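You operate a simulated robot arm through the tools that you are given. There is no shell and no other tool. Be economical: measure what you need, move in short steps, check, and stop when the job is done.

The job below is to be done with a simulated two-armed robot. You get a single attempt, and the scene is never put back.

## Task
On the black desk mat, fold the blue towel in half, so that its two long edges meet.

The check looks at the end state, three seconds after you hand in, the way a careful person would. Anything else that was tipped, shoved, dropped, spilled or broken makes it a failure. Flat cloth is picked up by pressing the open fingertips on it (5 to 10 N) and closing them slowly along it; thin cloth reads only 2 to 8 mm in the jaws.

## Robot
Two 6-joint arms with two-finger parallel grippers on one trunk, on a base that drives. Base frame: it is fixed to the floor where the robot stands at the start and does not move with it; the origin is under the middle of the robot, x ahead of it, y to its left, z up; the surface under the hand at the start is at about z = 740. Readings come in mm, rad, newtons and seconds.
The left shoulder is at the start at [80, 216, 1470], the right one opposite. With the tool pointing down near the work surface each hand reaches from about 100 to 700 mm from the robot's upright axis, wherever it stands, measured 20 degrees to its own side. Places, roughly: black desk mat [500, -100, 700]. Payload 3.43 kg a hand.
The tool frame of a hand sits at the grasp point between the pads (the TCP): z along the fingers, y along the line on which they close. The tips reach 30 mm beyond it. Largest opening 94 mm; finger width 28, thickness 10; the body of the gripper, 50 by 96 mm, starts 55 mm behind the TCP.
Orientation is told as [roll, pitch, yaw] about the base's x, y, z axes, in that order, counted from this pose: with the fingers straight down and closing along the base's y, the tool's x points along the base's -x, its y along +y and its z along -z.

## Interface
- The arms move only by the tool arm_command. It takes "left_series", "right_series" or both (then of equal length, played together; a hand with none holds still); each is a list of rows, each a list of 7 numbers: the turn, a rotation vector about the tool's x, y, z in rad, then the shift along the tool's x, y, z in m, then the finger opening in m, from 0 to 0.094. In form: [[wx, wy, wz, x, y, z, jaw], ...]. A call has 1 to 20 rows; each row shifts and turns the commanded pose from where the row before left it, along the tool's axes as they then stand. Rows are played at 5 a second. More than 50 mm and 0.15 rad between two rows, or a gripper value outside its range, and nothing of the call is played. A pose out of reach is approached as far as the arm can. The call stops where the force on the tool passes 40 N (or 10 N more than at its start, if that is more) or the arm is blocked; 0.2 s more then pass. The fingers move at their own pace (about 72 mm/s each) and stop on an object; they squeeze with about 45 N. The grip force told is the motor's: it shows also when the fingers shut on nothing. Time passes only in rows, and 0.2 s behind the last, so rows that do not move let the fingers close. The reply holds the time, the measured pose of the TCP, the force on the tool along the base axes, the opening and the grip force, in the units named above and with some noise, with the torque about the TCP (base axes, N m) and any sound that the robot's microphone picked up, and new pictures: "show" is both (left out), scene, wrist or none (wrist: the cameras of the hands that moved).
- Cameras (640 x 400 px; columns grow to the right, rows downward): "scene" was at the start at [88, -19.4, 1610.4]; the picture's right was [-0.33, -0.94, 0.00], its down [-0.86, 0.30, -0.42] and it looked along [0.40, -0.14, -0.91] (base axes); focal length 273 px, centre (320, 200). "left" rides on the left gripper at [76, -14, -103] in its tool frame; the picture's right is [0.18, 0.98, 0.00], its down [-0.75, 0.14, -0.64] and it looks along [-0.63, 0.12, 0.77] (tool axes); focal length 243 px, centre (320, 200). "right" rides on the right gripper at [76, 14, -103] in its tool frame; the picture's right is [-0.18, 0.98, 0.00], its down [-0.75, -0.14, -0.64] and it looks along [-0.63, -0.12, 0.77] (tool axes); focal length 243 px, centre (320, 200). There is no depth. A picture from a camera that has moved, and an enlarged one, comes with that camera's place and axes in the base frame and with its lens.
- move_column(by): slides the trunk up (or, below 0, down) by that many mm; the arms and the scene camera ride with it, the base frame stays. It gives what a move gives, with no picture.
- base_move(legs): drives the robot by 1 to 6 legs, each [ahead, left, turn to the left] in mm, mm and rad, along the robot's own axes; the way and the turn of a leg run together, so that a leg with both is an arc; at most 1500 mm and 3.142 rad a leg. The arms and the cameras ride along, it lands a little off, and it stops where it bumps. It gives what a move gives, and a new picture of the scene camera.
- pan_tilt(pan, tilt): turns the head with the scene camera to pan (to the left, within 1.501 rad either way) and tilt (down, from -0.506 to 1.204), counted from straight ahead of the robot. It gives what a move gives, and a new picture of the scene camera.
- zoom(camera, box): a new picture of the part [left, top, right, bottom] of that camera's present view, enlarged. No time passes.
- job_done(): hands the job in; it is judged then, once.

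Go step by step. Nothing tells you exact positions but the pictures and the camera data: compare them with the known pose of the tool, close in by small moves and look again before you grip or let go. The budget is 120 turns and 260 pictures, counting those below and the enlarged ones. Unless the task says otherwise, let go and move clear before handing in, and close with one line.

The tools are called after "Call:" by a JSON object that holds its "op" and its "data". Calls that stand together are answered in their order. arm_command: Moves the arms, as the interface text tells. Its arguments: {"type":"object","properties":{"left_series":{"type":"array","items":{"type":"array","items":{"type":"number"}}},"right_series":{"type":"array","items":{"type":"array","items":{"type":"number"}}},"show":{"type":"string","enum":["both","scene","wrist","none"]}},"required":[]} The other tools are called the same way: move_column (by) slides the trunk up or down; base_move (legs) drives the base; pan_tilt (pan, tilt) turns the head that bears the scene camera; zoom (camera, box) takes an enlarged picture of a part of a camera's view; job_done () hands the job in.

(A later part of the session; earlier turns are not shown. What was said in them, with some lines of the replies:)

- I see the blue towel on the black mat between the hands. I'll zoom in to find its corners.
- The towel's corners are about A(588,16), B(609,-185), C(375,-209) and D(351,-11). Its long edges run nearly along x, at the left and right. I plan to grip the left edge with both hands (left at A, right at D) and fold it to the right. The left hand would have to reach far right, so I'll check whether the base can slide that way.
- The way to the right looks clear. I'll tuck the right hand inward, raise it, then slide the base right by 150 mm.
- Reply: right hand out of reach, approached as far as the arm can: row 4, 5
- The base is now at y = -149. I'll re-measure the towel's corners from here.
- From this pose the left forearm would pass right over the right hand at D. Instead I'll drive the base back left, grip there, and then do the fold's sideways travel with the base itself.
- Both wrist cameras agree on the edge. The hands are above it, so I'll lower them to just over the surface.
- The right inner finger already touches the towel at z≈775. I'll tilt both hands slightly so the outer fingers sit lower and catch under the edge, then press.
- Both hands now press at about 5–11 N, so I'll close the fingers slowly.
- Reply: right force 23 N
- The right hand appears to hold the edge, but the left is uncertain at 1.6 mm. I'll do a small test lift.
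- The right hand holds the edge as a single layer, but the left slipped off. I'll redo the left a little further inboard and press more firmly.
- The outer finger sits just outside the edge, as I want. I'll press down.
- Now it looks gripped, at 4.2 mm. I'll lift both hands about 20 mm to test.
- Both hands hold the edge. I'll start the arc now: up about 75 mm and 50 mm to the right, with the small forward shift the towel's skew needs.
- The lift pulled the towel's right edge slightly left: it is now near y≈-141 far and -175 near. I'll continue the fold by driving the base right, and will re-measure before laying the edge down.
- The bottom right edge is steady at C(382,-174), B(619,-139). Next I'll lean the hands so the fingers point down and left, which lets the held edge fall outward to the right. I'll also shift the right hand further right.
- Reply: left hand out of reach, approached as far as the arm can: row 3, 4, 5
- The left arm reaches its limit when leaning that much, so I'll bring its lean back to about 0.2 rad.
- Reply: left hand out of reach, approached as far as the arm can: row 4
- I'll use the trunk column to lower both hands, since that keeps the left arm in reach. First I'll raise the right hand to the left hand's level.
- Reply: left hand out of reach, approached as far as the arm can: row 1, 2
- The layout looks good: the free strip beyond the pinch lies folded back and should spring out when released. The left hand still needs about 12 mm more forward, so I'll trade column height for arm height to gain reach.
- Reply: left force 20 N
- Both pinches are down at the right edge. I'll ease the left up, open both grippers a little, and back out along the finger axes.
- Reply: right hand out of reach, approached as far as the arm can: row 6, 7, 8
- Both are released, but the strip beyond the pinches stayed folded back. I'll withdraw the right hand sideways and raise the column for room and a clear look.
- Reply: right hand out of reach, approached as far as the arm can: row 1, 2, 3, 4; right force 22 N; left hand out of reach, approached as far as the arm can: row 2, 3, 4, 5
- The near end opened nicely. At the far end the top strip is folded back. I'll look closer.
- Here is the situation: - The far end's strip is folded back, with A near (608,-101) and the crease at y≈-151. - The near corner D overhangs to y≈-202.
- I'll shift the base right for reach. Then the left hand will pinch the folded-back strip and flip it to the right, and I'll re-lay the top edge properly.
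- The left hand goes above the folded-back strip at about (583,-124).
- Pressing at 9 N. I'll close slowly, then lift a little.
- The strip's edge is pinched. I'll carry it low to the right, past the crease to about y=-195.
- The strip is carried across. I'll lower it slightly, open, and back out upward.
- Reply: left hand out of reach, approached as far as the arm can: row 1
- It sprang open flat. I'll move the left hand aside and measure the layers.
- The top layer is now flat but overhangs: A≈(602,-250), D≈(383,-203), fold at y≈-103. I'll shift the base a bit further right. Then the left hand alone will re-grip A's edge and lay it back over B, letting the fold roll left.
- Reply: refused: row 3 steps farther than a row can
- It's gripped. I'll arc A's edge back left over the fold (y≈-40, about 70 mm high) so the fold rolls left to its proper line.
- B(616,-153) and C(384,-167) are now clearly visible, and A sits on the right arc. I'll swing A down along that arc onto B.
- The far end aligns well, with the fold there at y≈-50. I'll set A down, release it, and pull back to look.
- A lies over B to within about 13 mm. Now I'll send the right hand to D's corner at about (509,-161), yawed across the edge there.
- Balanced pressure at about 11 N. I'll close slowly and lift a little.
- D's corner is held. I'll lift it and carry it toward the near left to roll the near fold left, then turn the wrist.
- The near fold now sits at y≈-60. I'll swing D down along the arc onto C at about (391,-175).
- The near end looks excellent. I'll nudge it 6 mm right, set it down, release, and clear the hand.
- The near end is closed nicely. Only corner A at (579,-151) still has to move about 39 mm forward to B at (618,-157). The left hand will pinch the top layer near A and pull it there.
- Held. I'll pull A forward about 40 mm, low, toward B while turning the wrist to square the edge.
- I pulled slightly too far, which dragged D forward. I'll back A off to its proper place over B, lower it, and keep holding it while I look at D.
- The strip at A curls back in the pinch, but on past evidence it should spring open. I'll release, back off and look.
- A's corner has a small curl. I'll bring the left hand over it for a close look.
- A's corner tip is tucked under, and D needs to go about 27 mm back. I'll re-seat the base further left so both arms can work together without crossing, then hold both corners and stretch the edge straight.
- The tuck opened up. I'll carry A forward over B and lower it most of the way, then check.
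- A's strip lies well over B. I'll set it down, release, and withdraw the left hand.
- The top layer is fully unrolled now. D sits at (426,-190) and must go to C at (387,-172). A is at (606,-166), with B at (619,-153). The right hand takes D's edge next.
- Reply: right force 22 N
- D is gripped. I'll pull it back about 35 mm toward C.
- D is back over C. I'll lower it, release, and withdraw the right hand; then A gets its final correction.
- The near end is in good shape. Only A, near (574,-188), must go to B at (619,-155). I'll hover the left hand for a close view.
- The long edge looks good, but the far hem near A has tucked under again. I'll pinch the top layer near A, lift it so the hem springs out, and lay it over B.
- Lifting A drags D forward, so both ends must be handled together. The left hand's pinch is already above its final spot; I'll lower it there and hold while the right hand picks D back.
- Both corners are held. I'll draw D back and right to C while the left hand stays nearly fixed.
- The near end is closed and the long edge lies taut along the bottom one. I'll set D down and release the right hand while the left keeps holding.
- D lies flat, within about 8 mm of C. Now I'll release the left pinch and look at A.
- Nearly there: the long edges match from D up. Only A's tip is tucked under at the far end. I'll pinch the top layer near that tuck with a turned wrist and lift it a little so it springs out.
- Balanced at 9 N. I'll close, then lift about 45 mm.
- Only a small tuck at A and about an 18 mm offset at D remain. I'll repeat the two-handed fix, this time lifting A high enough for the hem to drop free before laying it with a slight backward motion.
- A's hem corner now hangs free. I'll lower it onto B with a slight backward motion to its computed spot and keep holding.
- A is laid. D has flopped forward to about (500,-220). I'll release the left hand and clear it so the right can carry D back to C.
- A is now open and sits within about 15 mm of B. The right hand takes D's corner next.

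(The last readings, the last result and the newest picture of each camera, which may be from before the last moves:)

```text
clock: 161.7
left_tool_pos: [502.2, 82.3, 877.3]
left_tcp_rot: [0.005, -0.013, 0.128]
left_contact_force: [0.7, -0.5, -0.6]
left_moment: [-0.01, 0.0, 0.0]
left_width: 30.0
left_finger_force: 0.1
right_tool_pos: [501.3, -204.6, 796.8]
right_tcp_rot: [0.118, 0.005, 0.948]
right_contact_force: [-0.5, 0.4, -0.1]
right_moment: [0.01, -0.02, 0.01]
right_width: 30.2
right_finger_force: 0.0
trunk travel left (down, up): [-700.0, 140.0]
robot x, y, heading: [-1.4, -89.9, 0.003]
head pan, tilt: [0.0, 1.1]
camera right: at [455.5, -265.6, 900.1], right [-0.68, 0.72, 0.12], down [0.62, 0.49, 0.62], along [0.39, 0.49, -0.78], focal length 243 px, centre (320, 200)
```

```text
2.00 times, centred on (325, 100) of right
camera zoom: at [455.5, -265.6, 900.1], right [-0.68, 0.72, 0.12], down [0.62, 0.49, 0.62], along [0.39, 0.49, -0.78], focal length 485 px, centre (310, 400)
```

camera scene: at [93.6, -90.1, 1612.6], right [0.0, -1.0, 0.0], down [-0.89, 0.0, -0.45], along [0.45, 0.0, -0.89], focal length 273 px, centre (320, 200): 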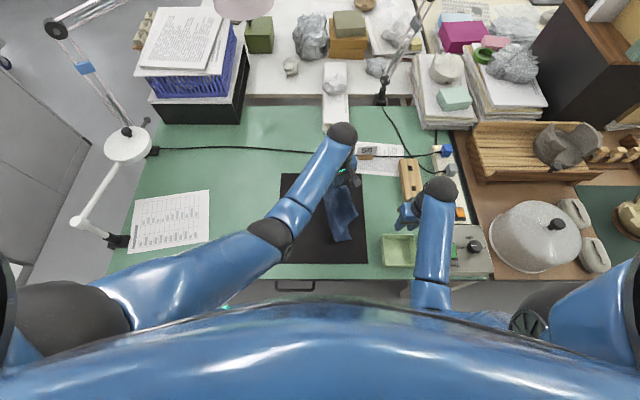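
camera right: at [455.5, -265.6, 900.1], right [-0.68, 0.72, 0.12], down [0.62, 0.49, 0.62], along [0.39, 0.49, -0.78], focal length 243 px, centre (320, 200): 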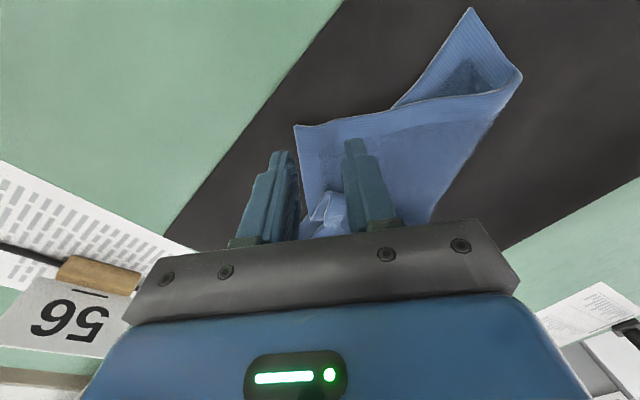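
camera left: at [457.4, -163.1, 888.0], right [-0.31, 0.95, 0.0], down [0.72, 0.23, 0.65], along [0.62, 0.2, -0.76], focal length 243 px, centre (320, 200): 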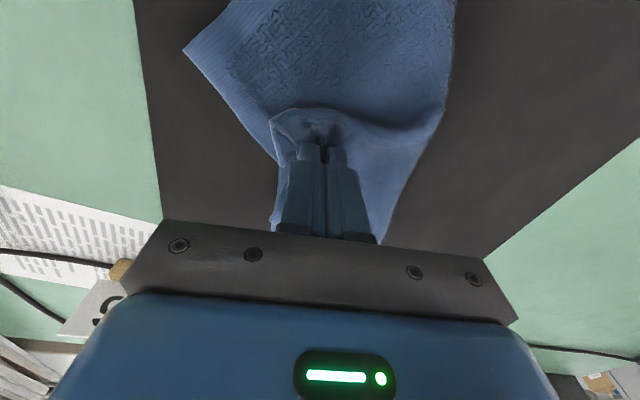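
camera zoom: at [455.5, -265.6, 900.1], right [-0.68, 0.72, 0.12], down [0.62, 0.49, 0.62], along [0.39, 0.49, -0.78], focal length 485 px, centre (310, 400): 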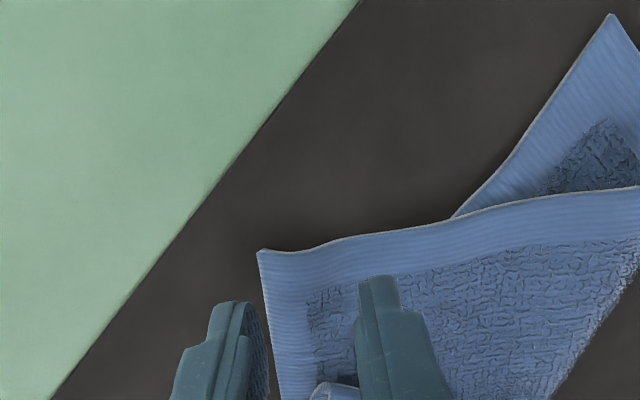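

Call:
{"op": "arm_command", "data": {"right_series": [[0, 0, 0, 0.002, -0.006, 0.008, 0.03], [0, 0, 0, 0, 0, 0.008, 0.03], [0, 0, 0, 0, 0, 0.003, 0.03], [0, 0, 0, 0, 0, 0.001, 0.03], [0, 0, 0, 0, 0, 0, 0.03]], "show": "none"}}

```text
clock: 162.9
left_tool_pos: [501.3, 83.3, 878.3]
left_tcp_rot: [0.005, -0.014, 0.127]
left_contact_force: [0.6, 1.0, 0.4]
left_moment: [-0.02, -0.02, -0.01]
left_width: 30.1
left_finger_force: 0.1
right_tool_pos: [503.1, -208.5, 775.5]
right_tcp_rot: [0.118, 0.003, 0.948]
right_contact_force: [0.4, 0.9, 0.3]
right_moment: [-0.02, 0.03, 0.02]
right_width: 29.8
right_finger_force: 0.0
trunk travel left (down, up): [-700.0, 140.0]
robot x, y, heading: [2.7, -93.6, 0.002]
head pan, tilt: [0.0, 1.1]
```

Call:
{"op": "arm_command", "data": {"right_series": [[0, 0, 0, 0, 0, 0.0015, 0.03], [0, 0, 0, 0, 0, 0.0005, 0.03], [0, 0, 0, 0, 0, 0, 0.03]], "show": "none"}}

```text
clock: 163.7
left_tool_pos: [501.7, 82.2, 878.8]
left_tcp_rot: [0.006, -0.015, 0.127]
left_contact_force: [0.1, -0.1, 0.7]
left_moment: [0.03, 0.02, -0.01]
left_width: 30.1
left_finger_force: 0.1
right_tool_pos: [503.3, -208.4, 774.8]
right_tcp_rot: [0.115, 0.001, 0.947]
right_contact_force: [0.4, -2.7, 15.5]
right_moment: [-0.24, -0.31, -0.03]
right_width: 29.8
right_finger_force: 0.0
trunk travel left (down, up): [-700.0, 140.0]
robot x, y, heading: [1.2, -94.4, 0.001]
head pan, tilt: [0.0, 1.1]
```

Call:
{"op": "arm_command", "data": {"right_series": [[0.045, 0, 0, 0, 0.001, 0, 0.03], [0, 0, 0, 0, 0, 0, 0.03]], "show": "none"}}

```text
clock: 164.3
left_tool_pos: [500.8, 81.5, 878.8]
left_tcp_rot: [0.005, -0.015, 0.128]
left_contact_force: [1.1, 0.2, 0.6]
left_moment: [0.0, -0.01, -0.02]
left_width: 29.9
left_finger_force: 0.0
right_tool_pos: [501.1, -207.5, 774.1]
right_tcp_rot: [0.073, 0.003, 0.947]
right_contact_force: [1.9, -2.9, 12.1]
right_moment: [0.0, -0.15, -0.04]
right_width: 29.8
right_finger_force: 0.1
trunk travel left (down, up): [-700.0, 140.0]
robot x, y, heading: [0.3, -92.3, 0.002]
head pan, tilt: [0.0, 1.1]
```

Good contact. I'll close, lift slightly and check.

Call:
{"op": "arm_command", "data": {"right_series": [[0, 0, 0, 0, 0, 0, 0.027], [0, 0, 0, 0, 0, 0, 0.024], [0, 0, 0, 0, 0, 0, 0.021], [0, 0, 0, 0, 0, 0, 0.018], [0, 0, 0, 0, 0, 0, 0.015], [0, 0, 0, 0, 0, 0, 0.012], [0, 0, 0, 0, 0, 0, 0.009], [0, 0, 0, 0, 0, 0, 0.006], [0, 0, 0, 0, 0, 0, 0.003], [0, 0, 0, 0, 0, 0, 0], [0, 0, 0, 0, 0, 0, 0], [0, 0, 0, 0, 0, -0.01, 0], [0, 0, 0, 0, 0, -0.008, 0]], "show": "wrist"}}

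```text
clock: 167.1
left_tool_pos: [501.6, 83.4, 877.6]
left_tcp_rot: [0.005, -0.014, 0.128]
left_contact_force: [0.0, -0.8, 0.5]
left_moment: [0.02, 0.01, 0.01]
left_width: 29.8
left_finger_force: 0.0
right_tool_pos: [501.4, -207.8, 791.5]
right_tcp_rot: [0.073, 0.005, 0.947]
right_contact_force: [0.1, 0.7, -0.1]
right_moment: [0.04, 0.05, 0.0]
right_width: 3.9
right_finger_force: 38.1
trunk travel left (down, up): [-700.0, 140.0]
robot x, y, heading: [-0.6, -91.5, 0.002]
head pan, tilt: [0.0, 1.1]
camera right: at [452.8, -266.2, 895.4], right [-0.69, 0.72, 0.07], down [0.59, 0.5, 0.63], along [0.42, 0.47, -0.78], focal length 243 px, centre (320, 200)
```

right: 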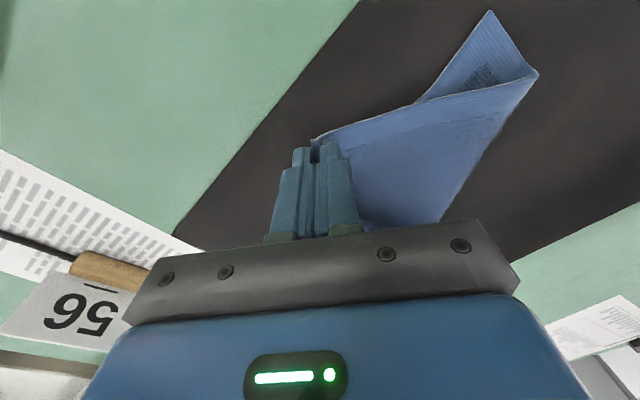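

D is held. I'll carry it back over the fold, turn the wrist, and swing it down toward C in one motion, stopping just above.

Call:
{"op": "arm_command", "data": {"right_series": [[0, 0, 0, -0.0042, 0.0243, -0.014, 0], [0, 0, 0, -0.0042, 0.0243, -0.012, 0], [0, 0, 0, -0.0042, 0.0243, -0.012, 0], [0, 0, 0, -0.0042, 0.0243, -0.01, 0], [0, 0, 0, -0.0042, 0.0243, -0.004, 0], [0, 0, 0.128, 0, 0, 0, 0], [0, 0, 0.128, 0, 0, 0, 0], [0, 0, 0.128, 0, 0, 0, 0], [0, 0, 0.128, 0, 0, 0, 0], [0, 0, 0.128, 0, 0, 0, 0], [0, 0, 0.128, 0, 0, 0, 0], [0, 0, 0, 0.004, -0.01, 0, 0], [0, 0, 0, 0.004, -0.011, 0.004, 0], [0, 0, 0, 0.005, -0.011, 0.009, 0], [0, 0, 0, 0.005, -0.011, 0.011, 0], [0, 0, 0, 0.005, -0.01, 0.012, 0], [0, 0, 0, 0.004, -0.008, 0.011, 0], [0, 0, 0, 0, 0, 0, 0]], "show": "wrist"}}

Call:
{"op": "zoom", "data": {"camera": "right", "box": [200, 0, 450, 200]}}

Call:
{"op": "zoom", "data": {"camera": "scene", "box": [280, 155, 380, 255]}}

```text
clock: 170.9
left_tool_pos: [503.5, 83.4, 877.3]
left_tcp_rot: [0.005, -0.013, 0.125]
left_contact_force: [-0.1, 0.3, 0.0]
left_moment: [-0.01, -0.02, -0.02]
left_width: 30.0
left_finger_force: 0.2
right_tool_pos: [401.0, -184.7, 804.4]
right_tcp_rot: [0.048, 0.055, 0.18]
right_contact_force: [0.1, 0.2, -0.4]
right_moment: [0.01, -0.03, 0.11]
right_width: 3.8
right_finger_force: 38.2
trunk travel left (down, up): [-700.0, 140.0]
robot x, y, heading: [2.0, -92.1, 0.007]
head pan, tilt: [0.0, 1.1]
camera right: at [330.7, -189.2, 910.9], right [0.01, 1.0, 0.04], down [0.81, -0.03, 0.59], along [0.59, 0.03, -0.8], focal length 243 px, centre (320, 200)
```

right: 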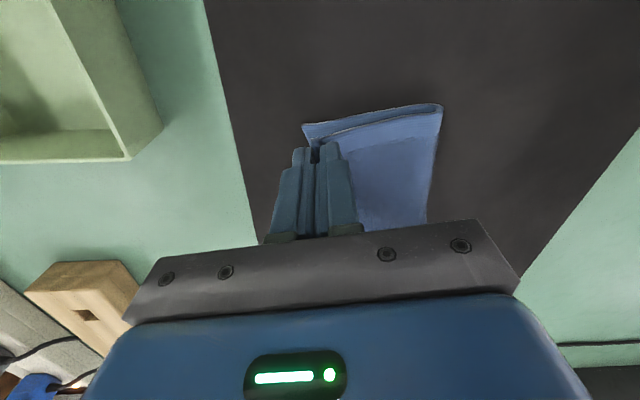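

```text
2.00 times, centred on (325, 100) of right
camera zoom: at [330.7, -189.2, 910.9], right [0.01, 1.0, 0.04], down [0.81, -0.03, 0.59], along [0.59, 0.03, -0.8], focal length 485 px, centre (310, 400)
```

zoom: 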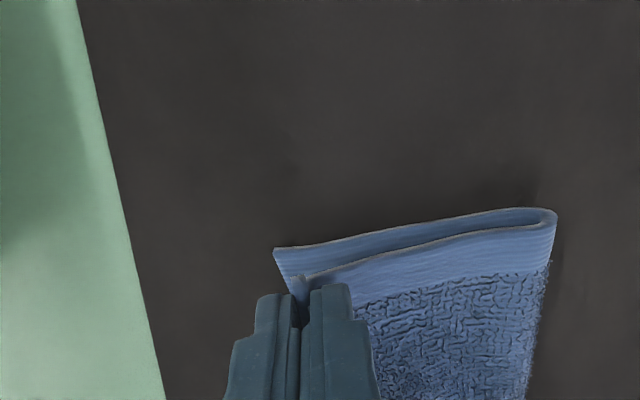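

```text
4.00 times, centred on (330, 205) of scene
camera zoom: at [93.5, -89.8, 1612.6], right [0.0, -1.0, 0.0], down [-0.89, 0.0, -0.45], along [0.45, 0.0, -0.89], focal length 1091 px, centre (280, 180)
```

zoom: 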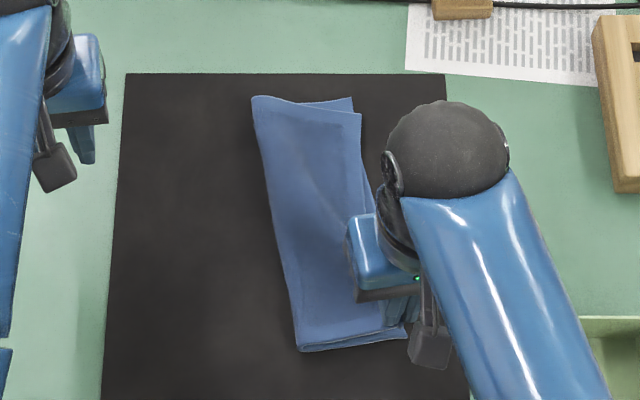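

Excellent: A's hem lies open at the far end and D sits at C. I'll lower D, release it gently and withdraw straight up.

Call:
{"op": "arm_command", "data": {"right_series": [[0, 0, 0, 0.0, -0.001, 0.01, 0], [0, 0, 0, 0.001, -0.001, 0.01, 0], [0, 0, 0, 0, 0, 0.003, 0.003], [0, 0, 0, 0, 0, 0, 0.008], [0, 0, 0, 0, 0, 0, 0.014], [0, 0, 0, 0, 0, -0.001, 0.02], [0, 0, 0, 0, 0, -0.01, 0.024], [0, 0, 0, 0, 0, -0.03, 0.024], [0, 0, 0, 0, 0, -0.04, 0.03], [0, 0, 0, 0, -0.045, 0, 0.03], [0, 0, 0, 0, -0.045, 0, 0.03], [0, 0, 0, 0, -0.045, 0, 0.03]], "show": "none"}}

Call:
{"op": "zoom", "data": {"camera": "scene", "box": [280, 155, 380, 255]}}

Call:
{"op": "zoom", "data": {"camera": "right", "box": [340, 0, 640, 240]}}

```text
clock: 173.5
left_tool_pos: [502.5, 82.8, 877.9]
left_tcp_rot: [0.005, -0.015, 0.127]
left_contact_force: [0.9, -0.4, -0.2]
left_moment: [-0.03, -0.01, -0.02]
left_width: 29.8
left_finger_force: 0.0
right_tool_pos: [427.9, -323.9, 855.0]
right_tcp_rot: [0.051, 0.055, 0.182]
right_contact_force: [-0.4, -0.5, 1.2]
right_moment: [0.04, 0.0, -0.01]
right_width: 30.1
right_finger_force: 0.0
trunk travel left (down, up): [-700.0, 140.0]
robot x, y, heading: [3.5, -93.1, 0.009]
head pan, tilt: [0.0, 1.1]
```

```text
4.00 times, centred on (330, 205) of scene
camera zoom: at [94.0, -90.6, 1612.5], right [0.0, -1.0, 0.0], down [-0.89, 0.0, -0.45], along [0.45, 0.0, -0.89], focal length 1091 px, centre (280, 180)
```

zoom: 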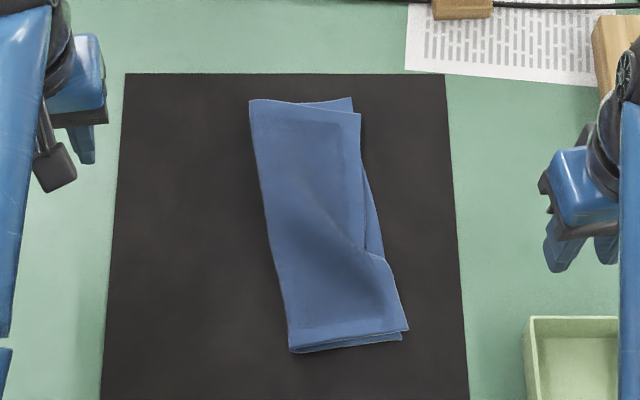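

```text
1.67 times, centred on (490, 120) of right
camera zoom: at [358.0, -327.5, 961.6], right [0.01, 1.0, 0.04], down [0.81, -0.03, 0.59], along [0.59, 0.03, -0.8], focal length 404 px, centre (37, 333)
```

zoom: 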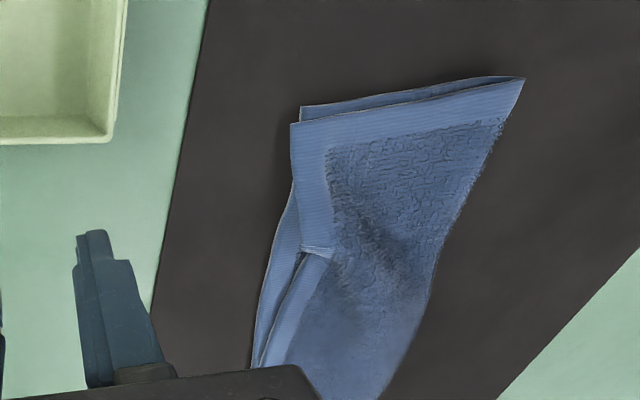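

The towel is folded in half on the mat. Corners A/B and D/C lie within about 10–15 mm of each other, nothing else has moved, and both hands are empty and clear. I'm handing in.

Call:
{"op": "job_done", "data": {}}

```text
The job is handed in.
```

The blue towel is folded in half on the black mat with its long edges together. The corners match to about 10–15 mm, and a small wrinkle mid-edge sets the top edge in by roughly 15 mm.
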